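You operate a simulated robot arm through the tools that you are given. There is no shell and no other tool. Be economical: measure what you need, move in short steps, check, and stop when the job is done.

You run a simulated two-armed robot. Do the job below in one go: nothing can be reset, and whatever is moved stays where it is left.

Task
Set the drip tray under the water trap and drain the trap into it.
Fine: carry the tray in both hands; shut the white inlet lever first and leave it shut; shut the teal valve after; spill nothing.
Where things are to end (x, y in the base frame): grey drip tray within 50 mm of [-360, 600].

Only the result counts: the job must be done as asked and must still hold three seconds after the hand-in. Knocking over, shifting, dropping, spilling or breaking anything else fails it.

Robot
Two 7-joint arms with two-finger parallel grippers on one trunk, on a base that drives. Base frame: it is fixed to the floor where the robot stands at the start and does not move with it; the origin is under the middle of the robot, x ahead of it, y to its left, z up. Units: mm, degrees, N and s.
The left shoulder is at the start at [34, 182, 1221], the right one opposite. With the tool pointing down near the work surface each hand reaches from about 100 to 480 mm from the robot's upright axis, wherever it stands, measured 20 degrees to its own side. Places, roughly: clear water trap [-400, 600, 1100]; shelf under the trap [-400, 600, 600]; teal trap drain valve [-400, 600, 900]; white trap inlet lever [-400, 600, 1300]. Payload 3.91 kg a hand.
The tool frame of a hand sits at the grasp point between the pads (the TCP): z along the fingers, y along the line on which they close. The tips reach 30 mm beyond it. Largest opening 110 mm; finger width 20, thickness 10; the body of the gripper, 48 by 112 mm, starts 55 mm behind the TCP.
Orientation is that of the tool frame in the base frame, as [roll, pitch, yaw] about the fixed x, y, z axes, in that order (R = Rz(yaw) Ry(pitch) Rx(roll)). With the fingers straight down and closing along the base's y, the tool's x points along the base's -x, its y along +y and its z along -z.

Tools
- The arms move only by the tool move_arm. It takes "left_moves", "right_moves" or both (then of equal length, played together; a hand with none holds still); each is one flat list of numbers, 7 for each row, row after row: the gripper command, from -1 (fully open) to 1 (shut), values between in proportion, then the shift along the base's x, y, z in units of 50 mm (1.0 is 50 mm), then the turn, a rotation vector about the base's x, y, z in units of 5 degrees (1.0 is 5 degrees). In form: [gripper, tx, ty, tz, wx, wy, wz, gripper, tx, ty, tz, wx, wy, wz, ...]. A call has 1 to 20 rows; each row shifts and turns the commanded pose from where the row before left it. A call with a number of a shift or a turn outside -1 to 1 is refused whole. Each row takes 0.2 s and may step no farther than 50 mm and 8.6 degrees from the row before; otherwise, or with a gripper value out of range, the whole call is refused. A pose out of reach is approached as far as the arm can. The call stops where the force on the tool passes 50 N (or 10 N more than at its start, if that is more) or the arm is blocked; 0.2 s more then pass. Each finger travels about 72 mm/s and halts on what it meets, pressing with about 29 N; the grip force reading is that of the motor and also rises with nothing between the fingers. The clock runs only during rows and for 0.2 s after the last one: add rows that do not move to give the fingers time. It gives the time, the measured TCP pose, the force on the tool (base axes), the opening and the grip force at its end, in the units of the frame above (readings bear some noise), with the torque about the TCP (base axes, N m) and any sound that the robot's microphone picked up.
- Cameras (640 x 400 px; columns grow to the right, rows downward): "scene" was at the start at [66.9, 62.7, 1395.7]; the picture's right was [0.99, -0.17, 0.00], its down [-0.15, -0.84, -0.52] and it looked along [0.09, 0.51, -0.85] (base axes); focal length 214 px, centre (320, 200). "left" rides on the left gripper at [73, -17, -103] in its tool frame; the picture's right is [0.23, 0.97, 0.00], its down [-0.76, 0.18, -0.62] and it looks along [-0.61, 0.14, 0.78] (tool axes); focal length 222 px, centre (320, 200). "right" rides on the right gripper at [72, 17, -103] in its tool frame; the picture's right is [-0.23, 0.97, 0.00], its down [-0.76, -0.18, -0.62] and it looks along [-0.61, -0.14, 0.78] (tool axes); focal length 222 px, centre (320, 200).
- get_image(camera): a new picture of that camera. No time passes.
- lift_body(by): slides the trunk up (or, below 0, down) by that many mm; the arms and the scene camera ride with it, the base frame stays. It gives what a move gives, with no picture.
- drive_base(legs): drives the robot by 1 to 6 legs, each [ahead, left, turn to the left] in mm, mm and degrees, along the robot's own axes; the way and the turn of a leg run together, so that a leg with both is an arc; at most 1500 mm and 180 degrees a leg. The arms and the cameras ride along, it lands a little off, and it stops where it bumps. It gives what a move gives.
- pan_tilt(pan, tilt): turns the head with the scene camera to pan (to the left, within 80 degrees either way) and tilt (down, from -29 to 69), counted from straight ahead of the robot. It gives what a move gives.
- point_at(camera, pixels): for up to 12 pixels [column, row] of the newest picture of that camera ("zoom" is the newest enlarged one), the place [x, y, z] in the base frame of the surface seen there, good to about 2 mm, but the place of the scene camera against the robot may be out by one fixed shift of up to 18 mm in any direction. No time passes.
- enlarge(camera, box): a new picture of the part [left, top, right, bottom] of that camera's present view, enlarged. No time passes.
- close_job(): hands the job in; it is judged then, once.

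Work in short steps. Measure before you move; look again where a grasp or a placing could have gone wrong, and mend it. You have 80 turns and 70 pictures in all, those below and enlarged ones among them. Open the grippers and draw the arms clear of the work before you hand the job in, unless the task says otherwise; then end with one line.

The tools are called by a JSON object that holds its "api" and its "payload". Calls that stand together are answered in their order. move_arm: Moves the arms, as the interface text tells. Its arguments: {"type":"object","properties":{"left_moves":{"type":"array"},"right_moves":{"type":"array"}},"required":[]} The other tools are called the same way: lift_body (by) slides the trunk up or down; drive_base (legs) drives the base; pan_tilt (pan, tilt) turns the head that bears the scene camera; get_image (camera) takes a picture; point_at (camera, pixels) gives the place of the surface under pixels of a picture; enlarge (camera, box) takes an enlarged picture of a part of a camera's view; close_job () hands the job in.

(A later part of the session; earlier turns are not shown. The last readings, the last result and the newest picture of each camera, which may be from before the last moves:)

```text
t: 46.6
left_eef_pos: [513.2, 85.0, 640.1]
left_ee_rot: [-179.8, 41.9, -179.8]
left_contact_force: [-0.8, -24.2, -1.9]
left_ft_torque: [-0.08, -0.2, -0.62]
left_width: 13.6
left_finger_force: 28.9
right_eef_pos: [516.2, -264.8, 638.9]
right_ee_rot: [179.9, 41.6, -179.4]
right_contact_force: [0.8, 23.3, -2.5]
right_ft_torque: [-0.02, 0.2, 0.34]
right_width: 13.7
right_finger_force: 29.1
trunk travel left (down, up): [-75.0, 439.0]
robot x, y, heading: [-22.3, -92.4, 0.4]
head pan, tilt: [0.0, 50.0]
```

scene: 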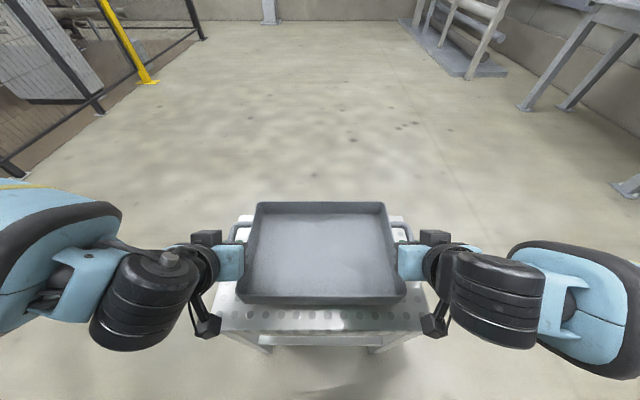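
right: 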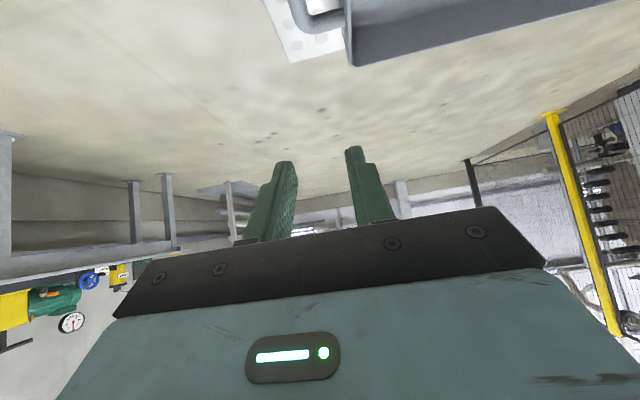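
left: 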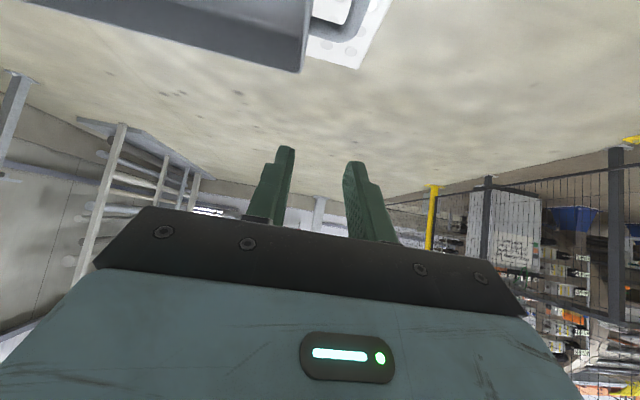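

Now slightly pulling; ease 1.2 mm in and lift 40 mm more.

{"api": "move_arm", "payload": {"left_moves": [1, 0, -0.023, 0.2, 0, 0, 0, 1, 0, 0, 0.2, 0, 0, 0, 1, 0, 0, 0.2, 0, 0, 0, 1, 0, 0, 0.2, 0, 0, 0], "right_moves": [1, 0, 0.023, 0.2, 0, 0, 0, 1, 0, 0, 0.2, 0, 0, 0, 1, 0, 0, 0.2, 0, 0, 0, 1, 0, 0, 0.2, 0, 0, 0]}}

```text
t: 47.6
left_eef_pos: [514.3, 84.3, 681.3]
left_ee_rot: [179.9, 42.0, -179.5]
left_contact_force: [-0.1, -13.5, -2.5]
left_ft_torque: [-0.06, -0.16, -0.6]
left_width: 14.2
left_finger_force: 28.7
right_eef_pos: [517.1, -265.8, 677.6]
right_ee_rot: [-179.8, 41.5, -179.6]
right_contact_force: [-0.9, 13.9, -2.0]
right_ft_torque: [-0.02, 0.22, 0.71]
right_width: 14.1
right_finger_force: 29.5
trunk travel left (down, up): [-75.0, 439.0]
robot x, y, heading: [-20.4, -94.5, 0.3]
head pan, tilt: [0.0, 50.0]
```

I lift 15 mm more, then turn with the tray to heading 100° (so the left wrist clears the bench) and move sideways to in front of the shelf.

{"api": "move_arm", "payload": {"left_moves": [1, 0, -0.01, 0.15, 0, 0, 0, 1, 0, 0, 0.15, 0, 0, 0, 1, 0, 0, 0, 0, 0, 0], "right_moves": [1, 0, 0.01, 0.15, 0, 0, 0, 1, 0, 0, 0.18, 0, 0, 0, 1, 0, 0, 0, 0, 0, 0]}}

{"api": "drive_base", "payload": {"legs": [[0, 0, 50], [0, 0, 50]]}}

{"api": "get_image", "payload": {"camera": "scene"}}

```text
t: 48.4
left_eef_pos: [514.8, 85.0, 695.6]
left_ee_rot: [179.9, 41.9, -179.4]
left_contact_force: [-0.1, -6.9, -2.3]
left_ft_torque: [-0.03, -0.08, -0.69]
left_width: 14.0
left_finger_force: 29.2
right_eef_pos: [518.1, -265.3, 695.1]
right_ee_rot: [-179.8, 41.5, -179.6]
right_contact_force: [-0.1, 6.6, -2.7]
right_ft_torque: [0.01, 0.12, 0.57]
right_width: 13.9
right_finger_force: 29.0
trunk travel left (down, up): [-75.0, 439.0]
robot x, y, heading: [-22.8, -88.2, 0.3]
head pan, tilt: [0.0, 50.0]
```

```text
t: 53.3
left_eef_pos: [-291.0, 404.0, 695.4]
left_ee_rot: [179.9, 41.9, -79.2]
left_contact_force: [-11.2, -2.1, -3.9]
left_ft_torque: [-0.04, 0.07, -0.59]
left_width: 13.9
left_finger_force: 28.7
right_eef_pos: [52.4, 469.0, 694.1]
right_ee_rot: [-179.8, 41.4, -79.2]
right_contact_force: [10.7, 2.3, -2.0]
right_ft_torque: [-0.04, -0.05, 0.53]
right_width: 13.6
right_finger_force: 29.0
trunk travel left (down, up): [-75.0, 439.0]
robot x, y, heading: [-17.5, -88.3, 101.0]
head pan, tilt: [0.0, 50.0]
```

```text
43 pictures are left
```

scene: 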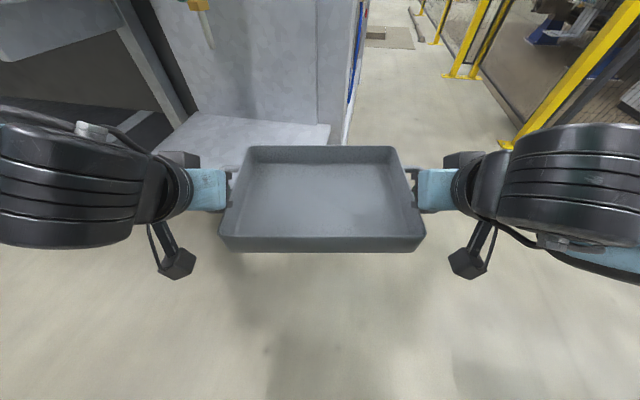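

Tray held level. I measure shelf height/edges, bench leg and slab underside.

{"api": "point_at", "payload": {"camera": "scene", "pixels": [[190, 135], [250, 125], [325, 140], [155, 148], [175, 118], [150, 50], [165, 95], [110, 10], [10, 58], [205, 40], [248, 148], [395, 150]]}}

{"api": "enlarge", "payload": {"camera": "scene", "box": [0, 0, 360, 225]}}

```text
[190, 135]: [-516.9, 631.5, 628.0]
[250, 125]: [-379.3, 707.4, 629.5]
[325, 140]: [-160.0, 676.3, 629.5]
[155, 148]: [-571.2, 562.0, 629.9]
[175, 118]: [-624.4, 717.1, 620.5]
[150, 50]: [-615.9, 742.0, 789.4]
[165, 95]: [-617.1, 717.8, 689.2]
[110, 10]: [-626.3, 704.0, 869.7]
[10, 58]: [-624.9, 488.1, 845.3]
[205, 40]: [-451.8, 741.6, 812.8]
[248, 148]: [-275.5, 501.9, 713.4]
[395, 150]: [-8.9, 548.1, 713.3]
```

```text
1.78 times, centred on (180, 112) of scene
```

zoom: 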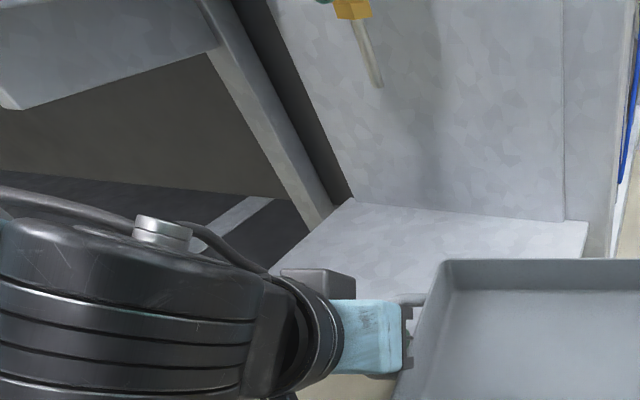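

Shelf at ~618 true, tray bottom ~655. I move 176 left and 100 ahead, then look.

{"api": "drive_base", "payload": {"legs": [[0, 176, 0], [100, 0, 0]]}}

{"api": "get_image", "payload": {"camera": "scene"}}

```text
t: 56.3
left_eef_pos: [-488.7, 469.7, 695.7]
left_ee_rot: [179.9, 41.8, -78.9]
left_contact_force: [-2.3, 0.7, -2.5]
left_ft_torque: [-0.1, 0.03, -0.55]
left_width: 13.8
left_finger_force: 28.7
right_eef_pos: [-144.6, 535.8, 696.0]
right_ee_rot: [-179.7, 41.5, -78.9]
right_contact_force: [2.4, 0.6, -2.7]
right_ft_torque: [0.04, 0.01, 0.57]
right_width: 14.1
right_finger_force: 29.2
trunk travel left (down, up): [-75.0, 439.0]
robot x, y, heading: [-215.4, -26.5, 101.2]
head pan, tilt: [0.0, 50.0]
```

```text
41 pictures are left
```

scene: 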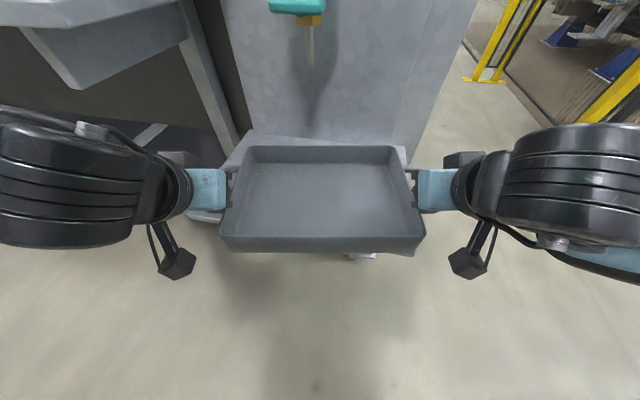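

Hands' midpoint is [-317,503]. Ahead 89 mm puts the tray near [-333,589].

{"api": "drive_base", "payload": {"legs": [[89, 0, 0]]}}

{"api": "get_image", "payload": {"camera": "scene"}}

{"api": "point_at", "payload": {"camera": "scene", "pixels": [[248, 148], [395, 150], [225, 238], [420, 240]]}}

```text
t: 57.6
left_eef_pos: [-505.7, 557.3, 693.9]
left_ee_rot: [179.5, 41.6, -79.4]
left_contact_force: [-1.3, 0.2, -2.3]
left_ft_torque: [-0.15, -0.04, -0.38]
left_width: 13.5
left_finger_force: 29.3
right_eef_pos: [-162.5, 625.8, 693.3]
right_ee_rot: [-179.5, 41.2, -78.5]
right_contact_force: [1.6, -0.5, -2.0]
right_ft_torque: [0.06, 0.02, 0.54]
right_width: 13.9
right_finger_force: 29.4
trunk travel left (down, up): [-75.0, 439.0]
robot x, y, heading: [-231.4, 68.8, 101.2]
head pan, tilt: [0.0, 50.0]
stopped in leg 1: the robot was blocked; the commanded pose is now the measured one
```

```text
40 pictures are left
```

scene: 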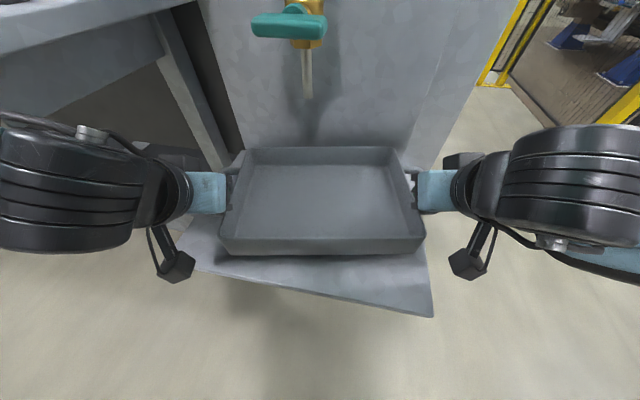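

```text
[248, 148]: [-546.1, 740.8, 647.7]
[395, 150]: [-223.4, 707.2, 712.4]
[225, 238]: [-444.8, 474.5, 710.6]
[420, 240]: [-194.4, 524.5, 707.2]
```

The base was blocked right at the end, but the tray is at about [-334,590], on target. I lower 28 mm and check forces.

{"api": "move_arm", "payload": {"left_moves": [1, 0, 0, -0.14, 0, 0, 0, 1, 0, 0, -0.14, 0, 0, 0, 1, 0, 0, -0.14, 0, 0, 0, 1, 0, 0, -0.14, 0, 0, 0], "right_moves": [1, 0, 0, -0.14, 0, 0, 0, 1, 0, 0, -0.14, 0, 0, 0, 1, 0, 0, -0.14, 0, 0, 0, 1, 0, 0, -0.14, 0, 0, 0]}}

{"api": "get_image", "payload": {"camera": "scene"}}

```text
t: 58.6
left_eef_pos: [-504.6, 556.0, 666.4]
left_ee_rot: [179.6, 41.7, -79.5]
left_contact_force: [2.8, 1.0, -3.5]
left_ft_torque: [-0.05, 0.01, -0.31]
left_width: 13.5
left_finger_force: 28.8
right_eef_pos: [-162.4, 626.4, 664.6]
right_ee_rot: [-179.5, 41.4, -78.7]
right_contact_force: [-3.0, -1.2, -2.9]
right_ft_torque: [-0.05, -0.01, 0.62]
right_width: 13.9
right_finger_force: 29.1
trunk travel left (down, up): [-75.0, 439.0]
robot x, y, heading: [-232.7, 62.3, 101.2]
head pan, tilt: [0.0, 50.0]
```

```text
39 pictures are left
```

scene: 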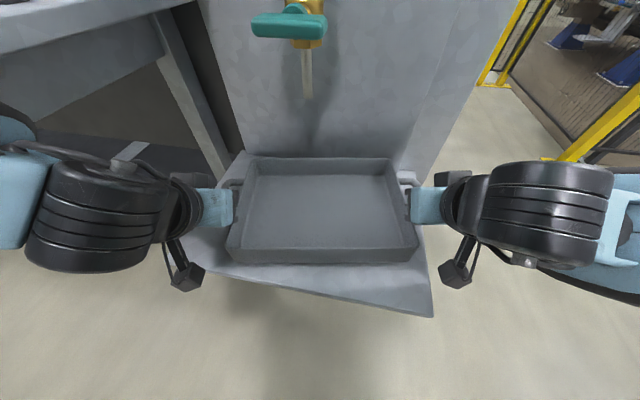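

No contact yet. I continue in 2 mm steps.

{"api": "move_arm", "payload": {"left_moves": [1, 0, 0, -0.04, 0, 0, 0, 1, 0, 0, -0.04, 0, 0, 0, 1, 0, 0, -0.04, 0, 0, 0, 1, 0, 0, -0.04, 0, 0, 0], "right_moves": [1, 0, 0, -0.04, 0, 0, 0, 1, 0, 0, -0.04, 0, 0, 0, 1, 0, 0, -0.04, 0, 0, 0, 1, 0, 0, -0.04, 0, 0, 0]}}

```text
t: 59.6
left_eef_pos: [-505.9, 556.2, 660.6]
left_ee_rot: [179.6, 42.1, -79.4]
left_contact_force: [-0.8, -2.5, 25.0]
left_ft_torque: [-0.22, -0.06, -0.43]
left_width: 13.7
left_finger_force: 28.9
right_eef_pos: [-163.3, 627.4, 660.0]
right_ee_rot: [-179.7, 41.6, -78.7]
right_contact_force: [0.3, 3.4, 7.1]
right_ft_torque: [-0.86, -0.23, 0.55]
right_width: 13.9
right_finger_force: 28.8
trunk travel left (down, up): [-75.0, 439.0]
robot x, y, heading: [-231.9, 62.3, 101.2]
head pan, tilt: [0.0, 50.0]
```

The tray touches down (25/7 N). I open to ~34 mm and retreat along the finger axis.

{"api": "move_arm", "payload": {"left_moves": [0.7, 0, 0, 0.02, 0, 0, 0, 0.38, 0, 0, 0, 0, 0, 0, 0.38, 0, 0, 0, 0, 0, 0, 0.38, 0, 0, 0, 0, 0, 0], "right_moves": [0.7, 0, 0, 0, 0, 0, 0, 0.38, 0, 0, 0, 0, 0, 0, 0.38, 0, 0, 0, 0, 0, 0, 0.38, 0, 0, 0, 0, 0, 0]}}

{"api": "get_image", "payload": {"camera": "scene"}}

```text
t: 60.6
left_eef_pos: [-504.7, 556.9, 657.2]
left_ee_rot: [179.4, 41.7, -79.3]
left_contact_force: [0.2, -0.7, -0.6]
left_ft_torque: [-0.07, 0.0, 0.02]
left_width: 34.2
left_finger_force: 0.0
right_eef_pos: [-162.5, 626.5, 657.7]
right_ee_rot: [-179.4, 41.3, -78.6]
right_contact_force: [-0.9, 0.6, -0.8]
right_ft_torque: [0.0, -0.02, 0.02]
right_width: 34.1
right_finger_force: 0.1
trunk travel left (down, up): [-75.0, 439.0]
robot x, y, heading: [-234.0, 62.6, 101.2]
head pan, tilt: [0.0, 50.0]
```

```text
38 pictures are left
```

scene: 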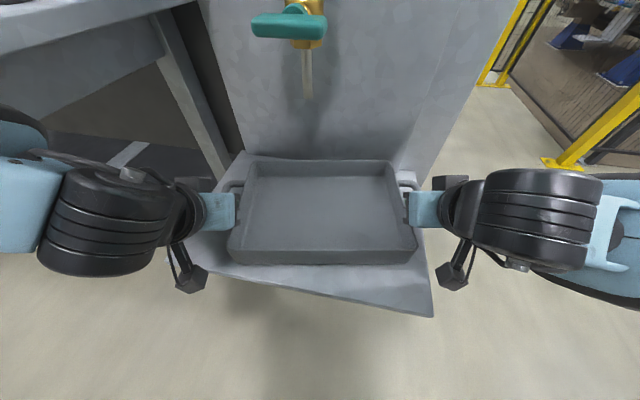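

Released. Raise both hands 50 mm, then drive back.

{"api": "move_arm", "payload": {"left_moves": [0.38, 0, 0, 0.2, 0, 0, 0, 0.38, 0, 0, 0.2, 0, 0, 0, 0.38, 0, 0, 0.2, 0, 0, 0, 0.38, 0, 0, 0.2, 0, 0, 0, 0.38, 0, 0, 0.2, 0, 0, 0], "right_moves": [0.38, 0, 0, 0.2, 0, 0, 0, 0.38, 0, 0, 0.2, 0, 0, 0, 0.38, 0, 0, 0.2, 0, 0, 0, 0.38, 0, 0, 0.2, 0, 0, 0, 0.38, 0, 0, 0.2, 0, 0, 0]}}

{"api": "enlarge", "payload": {"camera": "scene", "box": [160, 130, 480, 330]}}

```text
t: 61.8
left_eef_pos: [-506.4, 554.0, 711.4]
left_ee_rot: [179.7, 41.8, -79.3]
left_contact_force: [-0.4, 0.2, -0.4]
left_ft_torque: [0.03, 0.01, 0.0]
left_width: 34.0
left_finger_force: 0.1
right_eef_pos: [-163.1, 622.7, 711.3]
right_ee_rot: [-179.3, 41.5, -78.4]
right_contact_force: [0.0, 0.0, -0.2]
right_ft_torque: [0.0, 0.04, 0.0]
right_width: 34.2
right_finger_force: 0.0
trunk travel left (down, up): [-75.0, 439.0]
robot x, y, heading: [-235.1, 63.5, 101.0]
head pan, tilt: [0.0, 50.0]
```

```text
2.00 times, centred on (320, 230) of scene
```

zoom: 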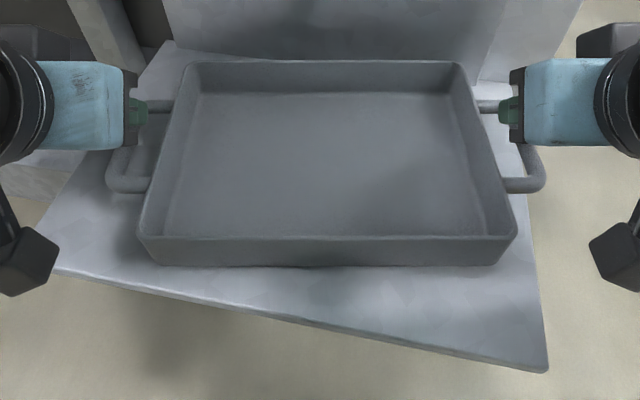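

Fingers are above the handles. Drive back 150 mm, straighten to heading 90°, and raise the trunk to work the teal valve.

{"api": "drive_base", "payload": {"legs": [[-150, 0, 0], [0, 0, -11]]}}

{"api": "lift_body", "payload": {"by": 230}}

{"api": "get_image", "payload": {"camera": "scene"}}

```text
t: 63.9
left_eef_pos: [-379.1, 454.1, 709.2]
left_ee_rot: [179.6, 41.7, -90.1]
left_contact_force: [1.0, -0.2, 0.1]
left_ft_torque: [-0.02, 0.01, -0.01]
left_width: 34.1
left_finger_force: 0.2
right_eef_pos: [-29.8, 456.9, 709.1]
right_ee_rot: [-179.5, 41.3, -89.4]
right_contact_force: [0.1, -0.4, -0.5]
right_ft_torque: [-0.01, 0.01, -0.04]
right_width: 33.9
right_finger_force: 0.2
trunk travel left (down, up): [-75.0, 439.0]
robot x, y, heading: [-208.4, -82.0, 90.3]
head pan, tilt: [0.0, 50.0]
```

```text
t: 66.3
left_eef_pos: [-378.0, 453.1, 938.4]
left_ee_rot: [179.6, 41.6, -90.2]
left_contact_force: [0.5, -0.6, 0.5]
left_ft_torque: [-0.02, -0.04, 0.01]
left_width: 33.8
left_finger_force: 0.1
right_eef_pos: [-30.2, 456.6, 938.5]
right_ee_rot: [-179.5, 41.2, -89.4]
right_contact_force: [-0.3, 0.3, 0.0]
right_ft_torque: [0.0, 0.0, 0.01]
right_width: 34.2
right_finger_force: 0.0
trunk travel left (down, up): [-305.0, 209.0]
robot x, y, heading: [-205.4, -79.6, 90.3]
head pan, tilt: [0.0, 50.0]
```

```text
36 pictures are left
```

scene: 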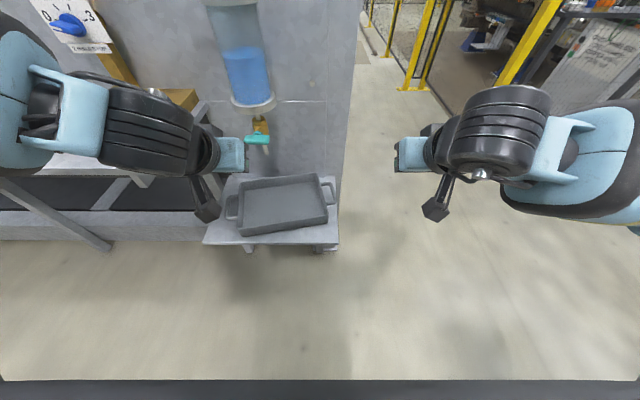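

Tray rests on the shelf under the trap. I check its position and the valve in an enlarged view.

{"api": "enlarge", "payload": {"camera": "scene", "box": [190, 80, 350, 260]}}

{"api": "point_at", "payload": {"camera": "scene", "pixels": [[242, 182], [316, 175], [327, 214], [240, 233], [228, 207], [333, 190], [248, 139], [266, 141], [257, 120], [260, 155]]}}

```text
2.22 times, centred on (270, 170) of scene
```

zoom: 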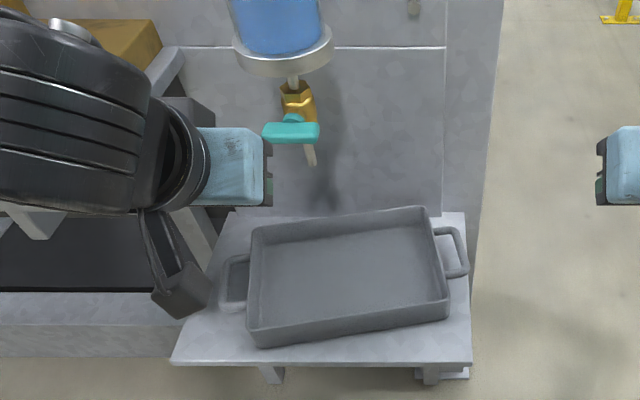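

```text
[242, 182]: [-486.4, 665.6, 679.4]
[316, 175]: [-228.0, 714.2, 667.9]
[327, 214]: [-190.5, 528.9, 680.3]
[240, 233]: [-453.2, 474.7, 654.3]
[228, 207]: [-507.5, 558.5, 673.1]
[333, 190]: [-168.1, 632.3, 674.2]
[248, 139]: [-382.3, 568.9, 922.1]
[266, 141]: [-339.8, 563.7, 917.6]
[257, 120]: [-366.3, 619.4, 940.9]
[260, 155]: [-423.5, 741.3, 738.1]
```

Tray centre ≈[-338,595] — good. I bring the left hand horizontal in front of the teal handle, at [-361,455,906].

{"api": "move_arm", "payload": {"left_moves": [0.38, 0.034, 0, -0.064, 0.966, 0, 0, 0.2, 0.034, 0, -0.064, 0.966, 0, 0, 0, 0.034, 0, -0.064, 0.966, 0, 0, -0.2, 0.034, 0, -0.064, 0.966, 0, 0, -0.4, 0.034, 0, -0.064, 0.966, 0, 0, -0.6, 0.034, 0, -0.064, 0.966, 0, 0, -0.8, 0.034, 0, -0.064, 0.966, 0, 0, -1, 0.034, 0, -0.064, 0.966, 0, 0, -1, 0.034, 0, -0.064, 0.966, 0, 0, -1, 0.034, 0, -0.064, 0.966, 0, 0]}}

{"api": "get_image", "payload": {"camera": "left"}}

```text
t: 68.5
left_eef_pos: [-363.1, 454.0, 907.6]
left_ee_rot: [68.1, 89.9, 158.5]
left_contact_force: [0.1, -0.7, 0.0]
left_ft_torque: [-0.01, 0.02, 0.0]
left_width: 110.0
left_finger_force: 0.1
right_eef_pos: [-30.3, 456.1, 938.4]
right_ee_rot: [-179.5, 41.2, -89.4]
right_contact_force: [-0.5, -0.5, 1.8]
right_ft_torque: [0.01, -0.03, 0.04]
right_width: 34.1
right_finger_force: 0.2
trunk travel left (down, up): [-305.0, 209.0]
robot x, y, heading: [-204.7, -79.2, 90.1]
head pan, tilt: [0.0, 50.0]
```

```text
34 pictures are left
```

left: 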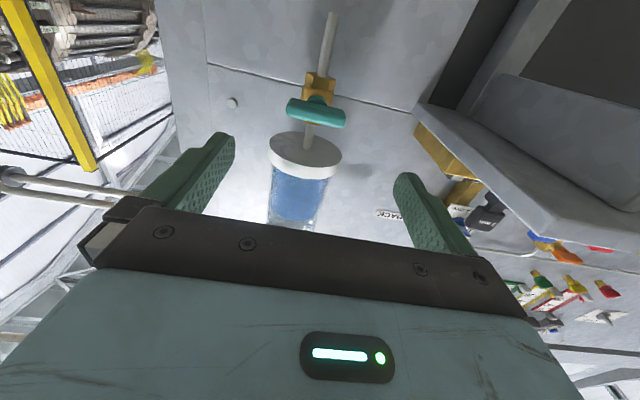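

Valve handle at (316,112) in the left view (image is upside-down). Enlarge and measure.

{"api": "enlarge", "payload": {"camera": "left", "box": [260, 0, 380, 180]}}

{"api": "point_at", "payload": {"camera": "left", "pixels": [[290, 108], [316, 112], [342, 118], [316, 104], [316, 120], [318, 100], [318, 85], [330, 30]]}}

```text
2.22 times, centred on (320, 90) of left
```

zoom: 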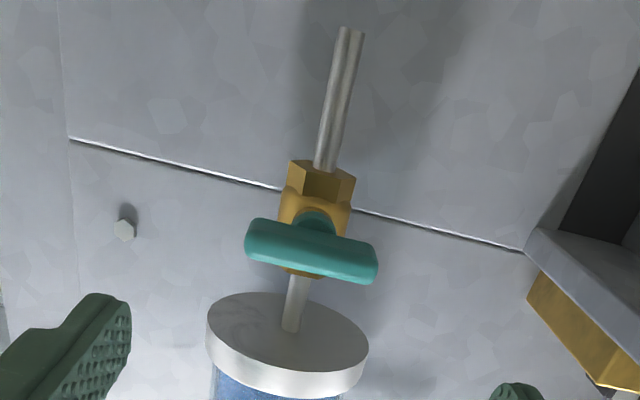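

```text
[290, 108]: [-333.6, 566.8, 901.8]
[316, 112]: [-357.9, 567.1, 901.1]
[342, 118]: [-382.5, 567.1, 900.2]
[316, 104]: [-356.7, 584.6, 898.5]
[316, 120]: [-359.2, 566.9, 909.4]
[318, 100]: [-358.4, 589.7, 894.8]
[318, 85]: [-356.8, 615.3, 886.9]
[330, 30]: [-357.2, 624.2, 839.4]
```

Handle centre [-358, y 567 front, z≈904], 56 mm long, ~18 mm thick. I roll the hand -90° about y so the fingers close across its thin side.

{"api": "move_arm", "payload": {"left_moves": [-1, 0.02, 0, -0.02, 0, -1, 0, -1, 0.02, 0, -0.02, 0, -1, 0, -1, 0.02, 0, -0.02, 0, -1, 0, -1, 0.02, 0, 0, 0, -1, 0, -1, 0.02, 0, 0, 0, -1, 0, -1, 0, 0, 0, 0, -1, 0, -1, 0, 0, 0, 0, -1, 0, -1, 0, 0, 0, 0, -1, 0, -1, 0, 0, 0, 0, -1, 0, -0.8, 0, 0, 0, 0, -1, 0, -0.5, 0, 0, 0, 0, -1, 0, -0.2, 0, 0, 0, 0, -1, 0, 0, 0, 0, 0, 0, -1, 0, 0.1, 0, 0, 0, 0, -1, 0, 0.1, 0, 0, 0, 0, -1, 0, 0.1, 0, 0, 0, 0, -1, 0, 0.1, 0, 0, 0, 0, -1, 0, 0.1, 0, 0, 0, 0, -1, 0]}}

{"api": "get_image", "payload": {"camera": "left"}}

```text
t: 72.3
left_eef_pos: [-341.9, 450.2, 1034.4]
left_ee_rot: [-90.5, 0.6, 0.0]
left_contact_force: [0.4, 0.6, 0.7]
left_ft_torque: [0.01, 0.04, 0.02]
left_width: 49.5
left_finger_force: 0.0
left hand out of reach, approached as far as the arm can: row 14, 15, 16, 17, 18
right_eef_pos: [-30.2, 456.1, 938.9]
right_ee_rot: [-179.5, 41.4, -89.4]
right_contact_force: [0.3, -0.1, 0.4]
right_ft_torque: [-0.01, 0.02, -0.01]
right_width: 34.2
right_finger_force: 0.1
trunk travel left (down, up): [-305.0, 209.0]
robot x, y, heading: [-205.4, -81.5, 90.4]
head pan, tilt: [0.0, 50.0]
```

```text
32 pictures are left
```

left: 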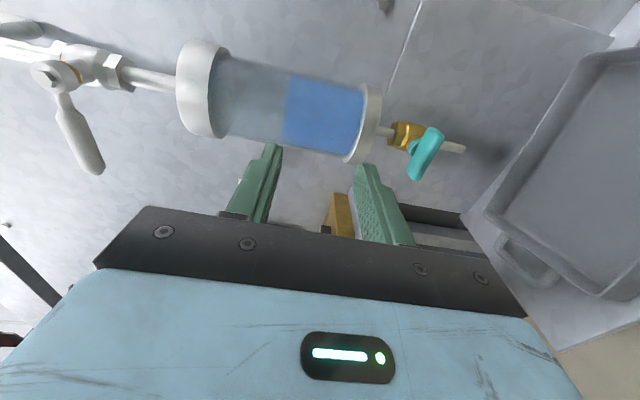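

The roll worked but the reach limit pushed the hand up to z 1034. I lower the trunk 130 mm to bring it level with the handle.

{"api": "lift_body", "payload": {"by": -130}}

```text
t: 73.9
left_eef_pos: [-340.0, 450.2, 904.4]
left_ee_rot: [-90.2, 0.2, 0.0]
left_contact_force: [-0.2, 0.7, 0.5]
left_ft_torque: [0.0, 0.04, 0.01]
left_width: 49.4
left_finger_force: 0.0
right_eef_pos: [-29.1, 456.3, 809.3]
right_ee_rot: [-179.6, 41.4, -89.4]
right_contact_force: [-0.4, 1.1, 0.3]
right_ft_torque: [0.02, -0.03, -0.01]
right_width: 34.0
right_finger_force: 0.0
trunk travel left (down, up): [-175.0, 339.0]
robot x, y, heading: [-205.4, -80.3, 90.4]
head pan, tilt: [0.0, 50.0]
```

Level now, and rigid. Align x and advance to y≈556 with ~50 mm opening.

{"api": "move_arm", "payload": {"left_moves": [0.1, -0.36, 0.4, 0, 0, 0, 0, 0.1, 0, 0.6, 0, 0, 0, 0, 0.1, 0, 0.6, 0, 0, 0, 0, 0.1, 0, 0.5, 0, 0, 0, 0, 0.1, 0, 0, 0, 0, 0, 0]}}

{"api": "get_image", "payload": {"camera": "left"}}

```text
t: 75.1
left_eef_pos: [-359.5, 554.9, 904.4]
left_ee_rot: [-90.3, 0.1, -0.1]
left_contact_force: [-0.2, 0.0, -0.2]
left_ft_torque: [0.0, 0.01, 0.02]
left_width: 49.5
left_finger_force: 0.0
right_eef_pos: [-29.3, 457.0, 808.8]
right_ee_rot: [-179.4, 41.3, -89.4]
right_contact_force: [-0.1, -0.3, -0.1]
right_ft_torque: [-0.02, 0.0, 0.03]
right_width: 33.9
right_finger_force: 0.1
trunk travel left (down, up): [-175.0, 339.0]
robot x, y, heading: [-205.2, -84.7, 90.2]
head pan, tilt: [0.0, 50.0]
```

```text
31 pictures are left
```

left: 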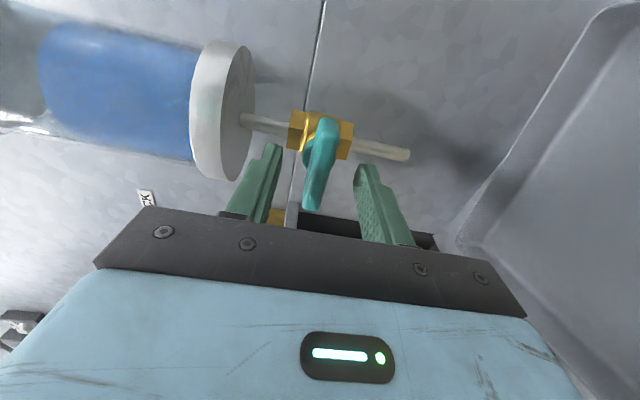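

The teal handle sits between the fingers. Close, then test-turn +15° about y (clockwise as I face it).

{"api": "move_arm", "payload": {"left_moves": [0.6, 0, 0, 0, 0, 0, 0, 1, 0, 0, 0, 0, 0, 0, 1, 0, 0, 0, 0, 0, 0, 1, 0, 0, 0, 0, 0, 0]}}

{"api": "move_arm", "payload": {"left_moves": [1, 0, 0, 0, 0, 0.7, 0, 1, 0, 0, 0, 0, 0.7, 0, 1, 0, 0, 0, 0, 0.7, 0]}}

{"api": "get_image", "payload": {"camera": "left"}}

```text
t: 76.1
left_eef_pos: [-359.1, 555.5, 905.1]
left_ee_rot: [-90.2, 0.1, 0.0]
left_contact_force: [1.1, 4.6, 4.9]
left_ft_torque: [0.66, -0.38, -0.31]
left_width: 12.4
left_finger_force: 45.3
right_eef_pos: [-30.9, 456.6, 809.4]
right_ee_rot: [-179.5, 41.3, -89.4]
right_contact_force: [0.1, 0.3, 0.3]
right_ft_torque: [-0.01, 0.02, 0.0]
right_width: 34.2
right_finger_force: 0.0
trunk travel left (down, up): [-175.0, 339.0]
robot x, y, heading: [-203.9, -80.8, 90.5]
head pan, tilt: [0.0, 50.0]
```

```text
t: 76.9
left_eef_pos: [-360.6, 554.9, 904.2]
left_ee_rot: [-90.1, 10.6, 0.1]
left_contact_force: [-3.1, 6.1, 11.4]
left_ft_torque: [0.65, -1.24, 0.03]
left_width: 16.4
left_finger_force: 44.8
right_eef_pos: [-30.9, 455.7, 809.7]
right_ee_rot: [-179.4, 41.3, -89.5]
right_contact_force: [0.4, 0.8, 0.3]
right_ft_torque: [0.04, -0.01, 0.01]
right_width: 34.0
right_finger_force: 0.1
trunk travel left (down, up): [-175.0, 339.0]
robot x, y, heading: [-205.1, -79.5, 90.3]
head pan, tilt: [0.0, 50.0]
```

```text
30 pictures are left
```

left: 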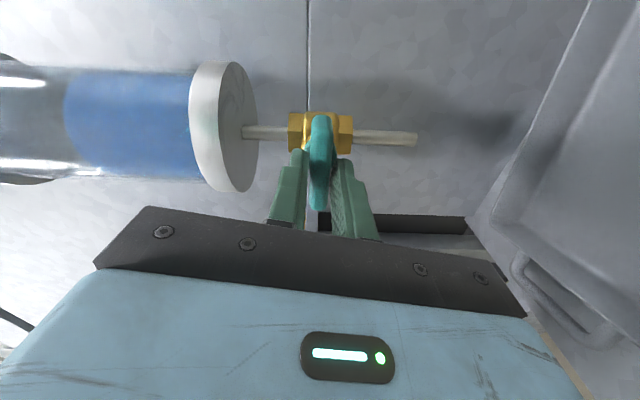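

The handle resisted (width grew 12→16 mm, torque 1.2 Nm): wrong direction. I turn back and 12° the other way as a test.

{"api": "move_arm", "payload": {"left_moves": [1, 0.02, 0, 0, 0, -0.7, 0, 1, 0, 0, 0, 0, -0.7, 0, 1, 0, 0, 0, 0, -0.7, 0, 1, 0, 0, 0, 0, -0.8, 0, 1, 0, 0, 0, 0, -0.8, 0, 1, 0, 0, 0, 0, -0.8, 0]}}

{"api": "get_image", "payload": {"camera": "left"}}

```text
t: 78.2
left_eef_pos: [-356.9, 555.3, 906.3]
left_ee_rot: [-93.0, -8.0, 0.9]
left_contact_force: [-6.1, -2.9, -6.6]
left_ft_torque: [0.64, 0.02, 0.52]
left_width: 13.8
left_finger_force: 45.2
left hand out of reach, approached as far as the arm can: row 5, 6
right_eef_pos: [-32.2, 456.0, 808.9]
right_ee_rot: [-179.5, 41.3, -89.2]
right_contact_force: [0.1, -0.6, 1.5]
right_ft_torque: [-0.01, -0.02, 0.01]
right_width: 34.2
right_finger_force: 0.0
trunk travel left (down, up): [-175.0, 339.0]
robot x, y, heading: [-205.6, -80.1, 90.3]
head pan, tilt: [0.0, 50.0]
stopped in row 6 (left hand): the force on the tool passed its limit at 60 N (the readings are from after the stop); the commanded pose is now the measured one
```

```text
29 pictures are left
```

left: 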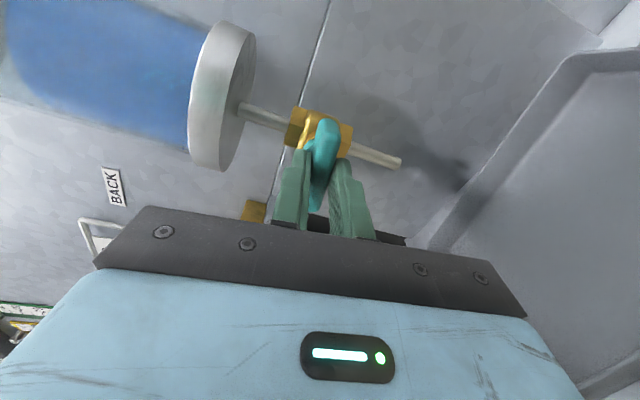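

The hand hit its roll limit that way. I release, back off 60 mm, and roll the hand back toward the other side.

{"api": "move_arm", "payload": {"left_moves": [0.4, 0, 0, 0, 0, 0, 0, 0.1, 0, 0, 0, 0, 0, 0, 0.1, 0, 0, 0, 0, 0, 0, 0.1, 0, -0.7, 0, 0, 0, 0, 0.1, 0, -0.7, 0, 0, 0, 0]}}

{"api": "get_image", "payload": {"camera": "left"}}

```text
t: 79.4
left_eef_pos: [-353.9, 484.5, 915.9]
left_ee_rot: [-92.8, -8.0, 0.6]
left_contact_force: [-0.4, -0.3, -0.5]
left_ft_torque: [-0.01, 0.01, 0.01]
left_width: 49.8
left_finger_force: 0.0
left hand out of reach, approached as far as the arm can: row 4, 5
right_eef_pos: [-30.2, 457.0, 809.5]
right_ee_rot: [-179.5, 41.4, -89.2]
right_contact_force: [-1.0, -0.2, -1.0]
right_ft_torque: [0.01, -0.02, -0.02]
right_width: 34.1
right_finger_force: 0.0
trunk travel left (down, up): [-175.0, 339.0]
robot x, y, heading: [-203.5, -79.1, 90.4]
head pan, tilt: [0.0, 50.0]
```

```text
28 pictures are left
```

left: 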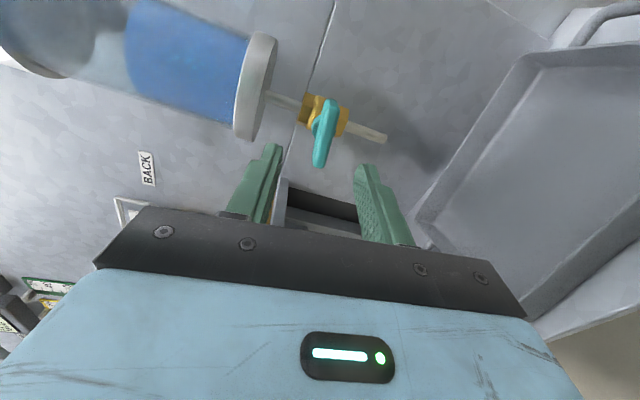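

I measure the handle ends to see whether it turned at all.

{"api": "point_at", "payload": {"camera": "left", "pixels": [[332, 104], [320, 160], [326, 130]]}}

{"api": "enlarge", "payload": {"camera": "left", "box": [240, 60, 400, 180]}}

```text
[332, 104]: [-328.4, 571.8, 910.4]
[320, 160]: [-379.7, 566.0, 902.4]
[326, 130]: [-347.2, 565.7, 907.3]
```

```text
3.33 times, centred on (320, 120) of left
```

zoom: 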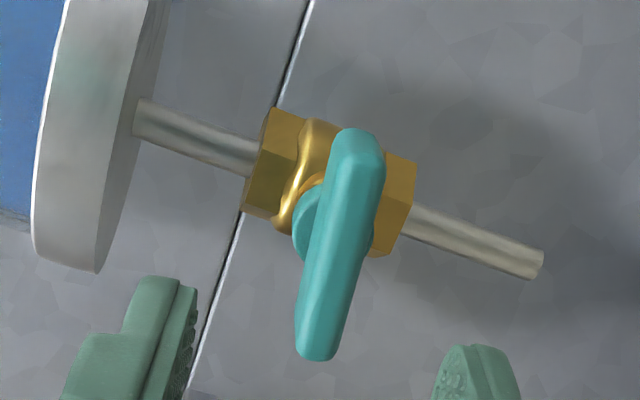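

The handle did turn ~8° that way (+x end up), so opening is -y rotation. I roll the hand the long way to the opposite side: first ~98° back to upright.

{"api": "move_arm", "payload": {"left_moves": [0.1, -0.04, 0, -0.1, 0.1, 1, 0, 0.1, -0.04, 0, -0.1, 0.1, 1, 0, 0.1, 0, 0, 0, 0.1, 1, 0, 0.1, 0, 0, 0, 0.1, 1, 0, 0.1, 0, 0, 0, 0.1, 1, 0, 0.1, 0, 0, 0, 0, 1, 0, 0.1, 0, 0, 0, 0, 1, 0, 0.1, 0, 0, 0, 0, 1, 0, 0.1, 0, 0, 0, 0, 1, 0, 0.1, 0, 0, 0, 0, 1, 0, 0.1, 0, 0, 0, 0, 1, 0, 0.1, 0, 0, 0, 0, 1, 0, 0.1, 0, 0, 0, 0, 1, 0, 0.1, 0, 0, 0, 0, 1, 0, 0.1, 0, 0, 0, 0, 1, 0, 0.1, 0, 0, 0, 0, 1, 0, 0.1, 0, 0, 0, 0, 1, 0, 0.1, 0, 0, 0, 0, 1, 0, 0.1, 0, 0, 0, 0, 1, 0, 0.1, 0, 0, 0, 0, 0.6, 0]}}

```text
t: 83.6
left_eef_pos: [-357.6, 486.5, 905.2]
left_ee_rot: [-6.4, 89.2, 83.8]
left_contact_force: [-0.6, 0.0, -0.3]
left_ft_torque: [0.0, 0.02, 0.02]
left_width: 49.3
left_finger_force: 0.1
right_eef_pos: [-31.0, 456.0, 808.8]
right_ee_rot: [-179.6, 41.2, -89.3]
right_contact_force: [0.5, 0.0, -0.3]
right_ft_torque: [0.07, 0.01, 0.01]
right_width: 34.2
right_finger_force: 0.1
trunk travel left (down, up): [-175.0, 339.0]
robot x, y, heading: [-204.1, -80.1, 90.3]
head pan, tilt: [0.0, 50.0]
```

Upright, in place. Continue rolling +82° to match the handle's tilt from the other side.

{"api": "move_arm", "payload": {"left_moves": [0.1, 0, 0, 0, 0, 1, 0, 0.1, 0, 0, 0, 0, 1, 0, 0.1, 0, 0, 0, 0, 1, 0, 0.1, 0, 0, 0, 0, 1, 0, 0.1, 0, 0, 0, 0, 1, 0, 0.1, 0, 0, 0, 0, 1, 0, 0.1, 0, 0, 0, 0, 1, 0, 0.1, 0, 0, 0, 0, 1, 0, 0.1, 0, 0, 0, 0, 1, 0, 0.1, 0, 0, 0, 0, 1, 0, 0.1, 0, 0, 0, 0, 1, 0, 0.1, 0, 0, 0, 0, 1, 0, 0.1, 0, 0, 0, 0, 1, 0, 0.1, 0, 0, 0, 0, 1, 0, 0.1, 0, 0, 0, 0, 1, 0, 0.1, 0, 0, 0, 0, 1, 0]}}

{"api": "get_image", "payload": {"camera": "left"}}

```text
t: 87.0
left_eef_pos: [-358.0, 485.5, 908.2]
left_ee_rot: [89.7, 10.1, 179.3]
left_contact_force: [0.7, -0.1, 0.1]
left_ft_torque: [-0.01, -0.01, -0.01]
left_width: 49.7
left_finger_force: 0.1
right_eef_pos: [-31.8, 455.8, 808.6]
right_ee_rot: [-179.5, 41.3, -89.2]
right_contact_force: [0.0, 0.4, 0.0]
right_ft_torque: [-0.02, 0.01, -0.03]
right_width: 34.2
right_finger_force: 0.0
trunk travel left (down, up): [-175.0, 339.0]
robot x, y, heading: [-207.4, -82.6, 90.4]
head pan, tilt: [0.0, 50.0]
```

```text
26 pictures are left
```

left: 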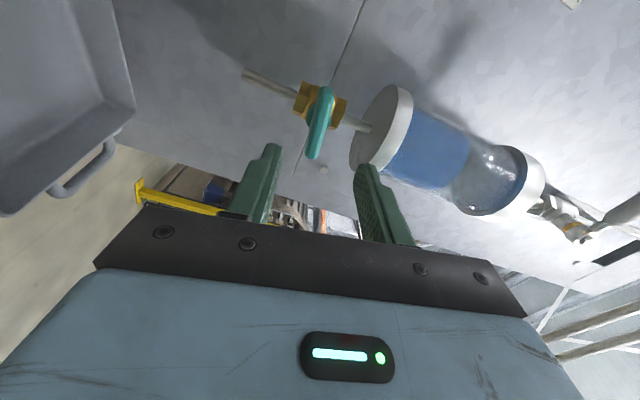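

Reached. Handle lies between the fingers. Advance 70 mm to y≈555 and close.

{"api": "move_arm", "payload": {"left_moves": [0.1, 0, 0.7, -0.06, 0, 0, 0, 0.1, 0, 0.69, 0, 0, 0, 0, 0.1, 0, 0, 0, 0, 0, 0]}}

{"api": "move_arm", "payload": {"left_moves": [0.6, 0, 0, 0, 0, 0, 0, 1, 0, 0, 0, 0, 0, 0, 1, 0, 0, 0, 0, 0, 0, 1, 0, 0, 0, 0, 0, 0]}}

{"api": "get_image", "payload": {"camera": "left"}}

```text
t: 87.8
left_eef_pos: [-356.2, 555.3, 902.7]
left_ee_rot: [89.6, 10.2, 179.2]
left_contact_force: [1.1, 0.9, 0.0]
left_ft_torque: [0.02, 0.03, 0.0]
left_width: 49.5
left_finger_force: 0.0
right_eef_pos: [-30.7, 456.1, 809.4]
right_ee_rot: [-179.5, 41.4, -89.3]
right_contact_force: [-0.1, -0.3, -0.2]
right_ft_torque: [-0.01, 0.0, 0.0]
right_width: 34.2
right_finger_force: 0.1
trunk travel left (down, up): [-175.0, 339.0]
robot x, y, heading: [-203.4, -78.7, 90.0]
head pan, tilt: [0.0, 50.0]
```

```text
t: 88.8
left_eef_pos: [-356.9, 555.6, 905.0]
left_ee_rot: [89.5, 10.3, 179.2]
left_contact_force: [-2.4, 6.0, 15.0]
left_ft_torque: [-0.43, 0.01, -0.34]
left_width: 12.7
left_finger_force: 44.9
right_eef_pos: [-31.8, 454.6, 809.9]
right_ee_rot: [-179.5, 41.3, -89.4]
right_contact_force: [0.5, 0.0, -0.5]
right_ft_torque: [0.01, 0.03, 0.0]
right_width: 34.1
right_finger_force: 0.0
trunk travel left (down, up): [-175.0, 339.0]
robot x, y, heading: [-204.3, -80.4, 90.1]
head pan, tilt: [0.0, 50.0]
```

```text
25 pictures are left
```

left: 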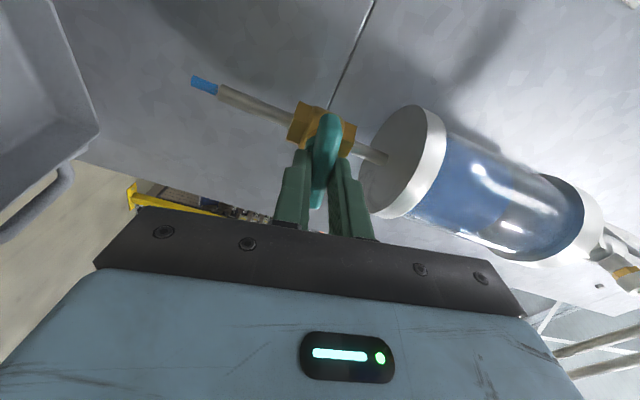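

Water begins at the outlet (blue at (205,85)), so this is the opening direction. Turn -40° more about y.

{"api": "move_arm", "payload": {"left_moves": [1, 0, 0, 0.03, 0, -0.8, 0, 1, 0, 0, 0, 0, -0.8, 0, 1, 0, 0, 0, 0, -0.8, 0, 1, 0, 0, 0, 0, -0.8, 0, 1, 0, 0, 0, 0, -0.8, 0, 1, 0, 0, 0, 0, -0.8, 0, 1, 0, 0, 0, 0, -0.8, 0, 1, 0, 0, 0, 0, -0.8, 0, 1, 0, 0, 0, 0, -0.8, 0, 1, 0, 0, 0, 0, -0.8, 0]}}

{"api": "get_image", "payload": {"camera": "scene"}}

```text
t: 91.0
left_eef_pos: [-358.3, 555.8, 905.8]
left_ee_rot: [88.6, 50.4, 178.5]
left_contact_force: [-3.2, 17.4, 23.4]
left_ft_torque: [-0.42, 0.03, 0.05]
left_width: 12.6
left_finger_force: 44.7
right_eef_pos: [-31.3, 456.8, 807.8]
right_ee_rot: [-179.5, 41.2, -89.2]
right_contact_force: [0.4, -0.1, 0.1]
right_ft_torque: [0.04, 0.02, -0.01]
right_width: 34.3
right_finger_force: 0.0
trunk travel left (down, up): [-175.0, 339.0]
robot x, y, heading: [-202.9, -81.2, 90.4]
head pan, tilt: [0.0, 50.0]
```

```text
24 pictures are left
```

scene: 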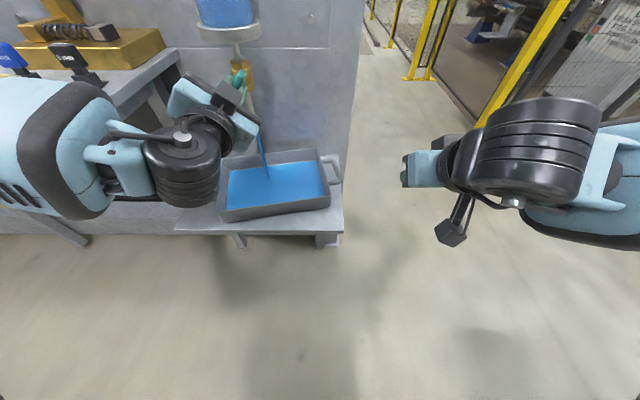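

Water flows into the tray. I wait 3 s and look at the levels.

{"api": "move_arm", "payload": {"left_moves": [1, 0, 0, 0, 0, 0, 0, 1, 0, 0, 0, 0, 0, 0, 1, 0, 0, 0, 0, 0, 0, 1, 0, 0, 0, 0, 0, 0, 1, 0, 0, 0, 0, 0, 0, 1, 0, 0, 0, 0, 0, 0, 1, 0, 0, 0, 0, 0, 0, 1, 0, 0, 0, 0, 0, 0, 1, 0, 0, 0, 0, 0, 0, 1, 0, 0, 0, 0, 0, 0, 1, 0, 0, 0, 0, 0, 0, 1, 0, 0, 0, 0, 0, 0, 1, 0, 0, 0, 0, 0, 0, 1, 0, 0, 0, 0, 0, 0, 1, 0, 0, 0, 0, 0, 0]}}

{"api": "pan_tilt", "payload": {"pan": 15, "tilt": 30}}

{"api": "get_image", "payload": {"camera": "scene"}}

```text
t: 94.2
left_eef_pos: [-359.2, 556.2, 906.5]
left_ee_rot: [88.7, 50.2, 178.5]
left_contact_force: [-5.7, 17.9, 24.3]
left_ft_torque: [0.14, 0.04, -0.36]
left_width: 12.8
left_finger_force: 45.3
right_eef_pos: [-31.0, 456.4, 808.8]
right_ee_rot: [-179.5, 41.3, -89.2]
right_contact_force: [-0.4, -1.1, 0.0]
right_ft_torque: [0.0, 0.0, -0.03]
right_width: 34.2
right_finger_force: 0.0
trunk travel left (down, up): [-175.0, 339.0]
robot x, y, heading: [-207.7, -83.3, 90.3]
head pan, tilt: [0.0, 50.0]
```

```text
t: 95.0
left_eef_pos: [-357.7, 556.2, 905.5]
left_ee_rot: [88.6, 50.3, 178.6]
left_contact_force: [-5.9, 18.3, 22.9]
left_ft_torque: [0.13, 0.0, -0.35]
left_width: 12.8
left_finger_force: 44.7
right_eef_pos: [-32.3, 456.2, 809.1]
right_ee_rot: [-179.4, 41.3, -89.4]
right_contact_force: [-0.4, 0.0, -1.0]
right_ft_torque: [-0.01, -0.01, -0.03]
right_width: 34.2
right_finger_force: 0.1
trunk travel left (down, up): [-175.0, 339.0]
robot x, y, heading: [-205.3, -79.4, 90.4]
head pan, tilt: [15.0, 30.0]
```

```text
23 pictures are left
```

scene: 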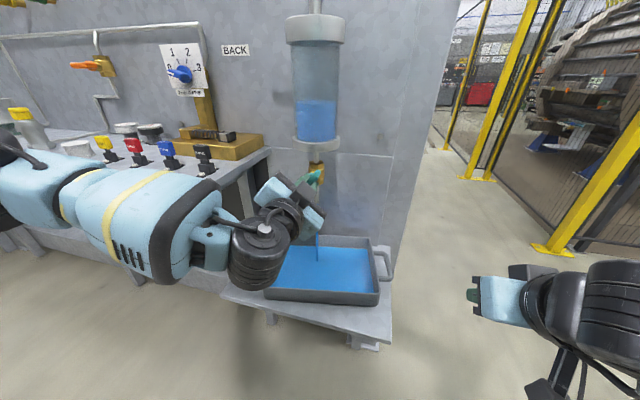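

The trap level has dropped to about half. Wait 4 s more.

{"api": "move_arm", "payload": {"left_moves": [1, 0, 0, 0, 0, 0, 0, 1, 0, 0, 0, 0, 0, 0, 1, 0, 0, 0, 0, 0, 0, 1, 0, 0, 0, 0, 0, 0, 1, 0, 0, 0, 0, 0, 0, 1, 0, 0, 0, 0, 0, 0, 1, 0, 0, 0, 0, 0, 0, 1, 0, 0, 0, 0, 0, 0, 1, 0, 0, 0, 0, 0, 0, 1, 0, 0, 0, 0, 0, 0, 1, 0, 0, 0, 0, 0, 0, 1, 0, 0, 0, 0, 0, 0, 1, 0, 0, 0, 0, 0, 0, 1, 0, 0, 0, 0, 0, 0, 1, 0, 0, 0, 0, 0, 0, 1, 0, 0, 0, 0, 0, 0, 1, 0, 0, 0, 0, 0, 0, 1, 0, 0, 0, 0, 0, 0, 1, 0, 0, 0, 0, 0, 0, 1, 0, 0, 0, 0, 0, 0]}}

{"api": "enlarge", "payload": {"camera": "scene", "box": [230, 10, 420, 340]}}

```text
t: 99.2
left_eef_pos: [-357.6, 555.4, 906.0]
left_ee_rot: [88.6, 50.1, 178.6]
left_contact_force: [-5.2, 18.0, 23.4]
left_ft_torque: [0.12, -0.01, -0.37]
left_width: 12.8
left_finger_force: 44.6
right_eef_pos: [-31.0, 456.6, 809.6]
right_ee_rot: [-179.5, 41.3, -89.4]
right_contact_force: [0.3, -0.1, 0.4]
right_ft_torque: [-0.03, -0.02, -0.04]
right_width: 34.1
right_finger_force: 0.1
trunk travel left (down, up): [-175.0, 339.0]
robot x, y, heading: [-207.6, -80.4, 90.2]
head pan, tilt: [15.0, 30.0]
```

```text
1.21 times, centred on (325, 175) of scene
```

zoom: 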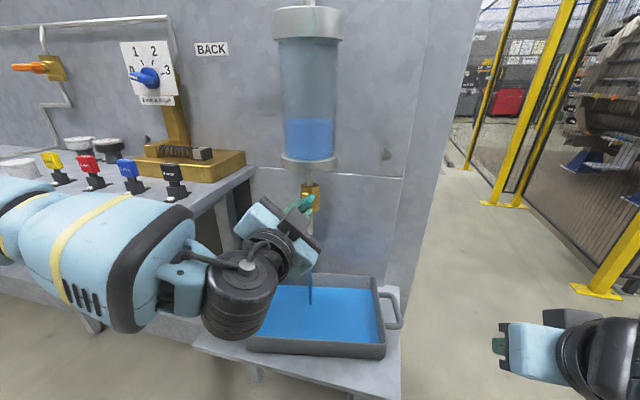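

About a third left. Wait ~8 s more.

{"api": "move_arm", "payload": {"left_moves": [1, 0, 0, 0, 0, 0, 0, 1, 0, 0, 0, 0, 0, 0, 1, 0, 0, 0, 0, 0, 0, 1, 0, 0, 0, 0, 0, 0, 1, 0, 0, 0, 0, 0, 0, 1, 0, 0, 0, 0, 0, 0, 1, 0, 0, 0, 0, 0, 0, 1, 0, 0, 0, 0, 0, 0, 1, 0, 0, 0, 0, 0, 0, 1, 0, 0, 0, 0, 0, 0, 1, 0, 0, 0, 0, 0, 0, 1, 0, 0, 0, 0, 0, 0, 1, 0, 0, 0, 0, 0, 0, 1, 0, 0, 0, 0, 0, 0, 1, 0, 0, 0, 0, 0, 0, 1, 0, 0, 0, 0, 0, 0, 1, 0, 0, 0, 0, 0, 0, 1, 0, 0, 0, 0, 0, 0, 1, 0, 0, 0, 0, 0, 0, 1, 0, 0, 0, 0, 0, 0]}}

{"api": "move_arm", "payload": {"left_moves": [1, 0, 0, 0, 0, 0, 0, 1, 0, 0, 0, 0, 0, 0, 1, 0, 0, 0, 0, 0, 0, 1, 0, 0, 0, 0, 0, 0, 1, 0, 0, 0, 0, 0, 0, 1, 0, 0, 0, 0, 0, 0, 1, 0, 0, 0, 0, 0, 0, 1, 0, 0, 0, 0, 0, 0, 1, 0, 0, 0, 0, 0, 0, 1, 0, 0, 0, 0, 0, 0, 1, 0, 0, 0, 0, 0, 0, 1, 0, 0, 0, 0, 0, 0, 1, 0, 0, 0, 0, 0, 0, 1, 0, 0, 0, 0, 0, 0, 1, 0, 0, 0, 0, 0, 0, 1, 0, 0, 0, 0, 0, 0, 1, 0, 0, 0, 0, 0, 0, 1, 0, 0, 0, 0, 0, 0, 1, 0, 0, 0, 0, 0, 0, 1, 0, 0, 0, 0, 0, 0]}}

{"api": "enlarge", "payload": {"camera": "scene", "box": [230, 10, 420, 340]}}

```text
t: 103.4
left_eef_pos: [-358.1, 555.6, 905.8]
left_ee_rot: [88.6, 50.2, 178.6]
left_contact_force: [-4.8, 16.4, 23.8]
left_ft_torque: [0.13, 0.03, -0.36]
left_width: 12.9
left_finger_force: 44.9
right_eef_pos: [-31.5, 456.8, 809.1]
right_ee_rot: [-179.5, 41.2, -89.2]
right_contact_force: [0.0, 0.3, -0.4]
right_ft_torque: [0.0, 0.01, -0.03]
right_width: 34.2
right_finger_force: 0.1
trunk travel left (down, up): [-175.0, 339.0]
robot x, y, heading: [-205.6, -74.6, 90.3]
head pan, tilt: [15.0, 30.0]
```

```text
t: 107.6
left_eef_pos: [-358.0, 555.4, 906.3]
left_ee_rot: [88.6, 50.2, 178.6]
left_contact_force: [-6.0, 15.6, 23.6]
left_ft_torque: [0.12, 0.03, -0.33]
left_width: 12.8
left_finger_force: 45.1
right_eef_pos: [-33.3, 457.2, 809.7]
right_ee_rot: [-179.6, 41.3, -89.2]
right_contact_force: [-0.1, 0.0, -0.2]
right_ft_torque: [-0.06, 0.01, 0.02]
right_width: 33.8
right_finger_force: 0.0
trunk travel left (down, up): [-175.0, 339.0]
robot x, y, heading: [-204.6, -81.4, 90.3]
head pan, tilt: [15.0, 30.0]
```

```text
1.21 times, centred on (325, 175) of scene
```

zoom: 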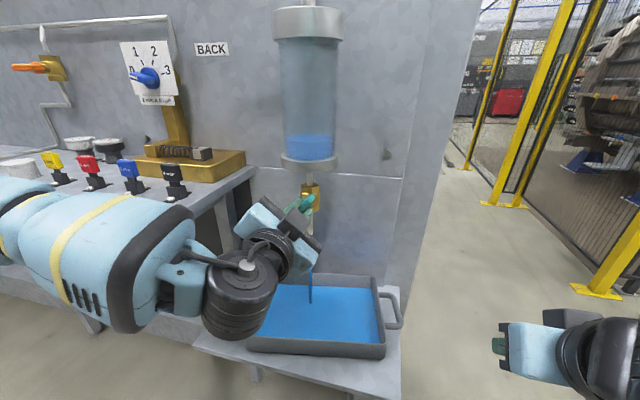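

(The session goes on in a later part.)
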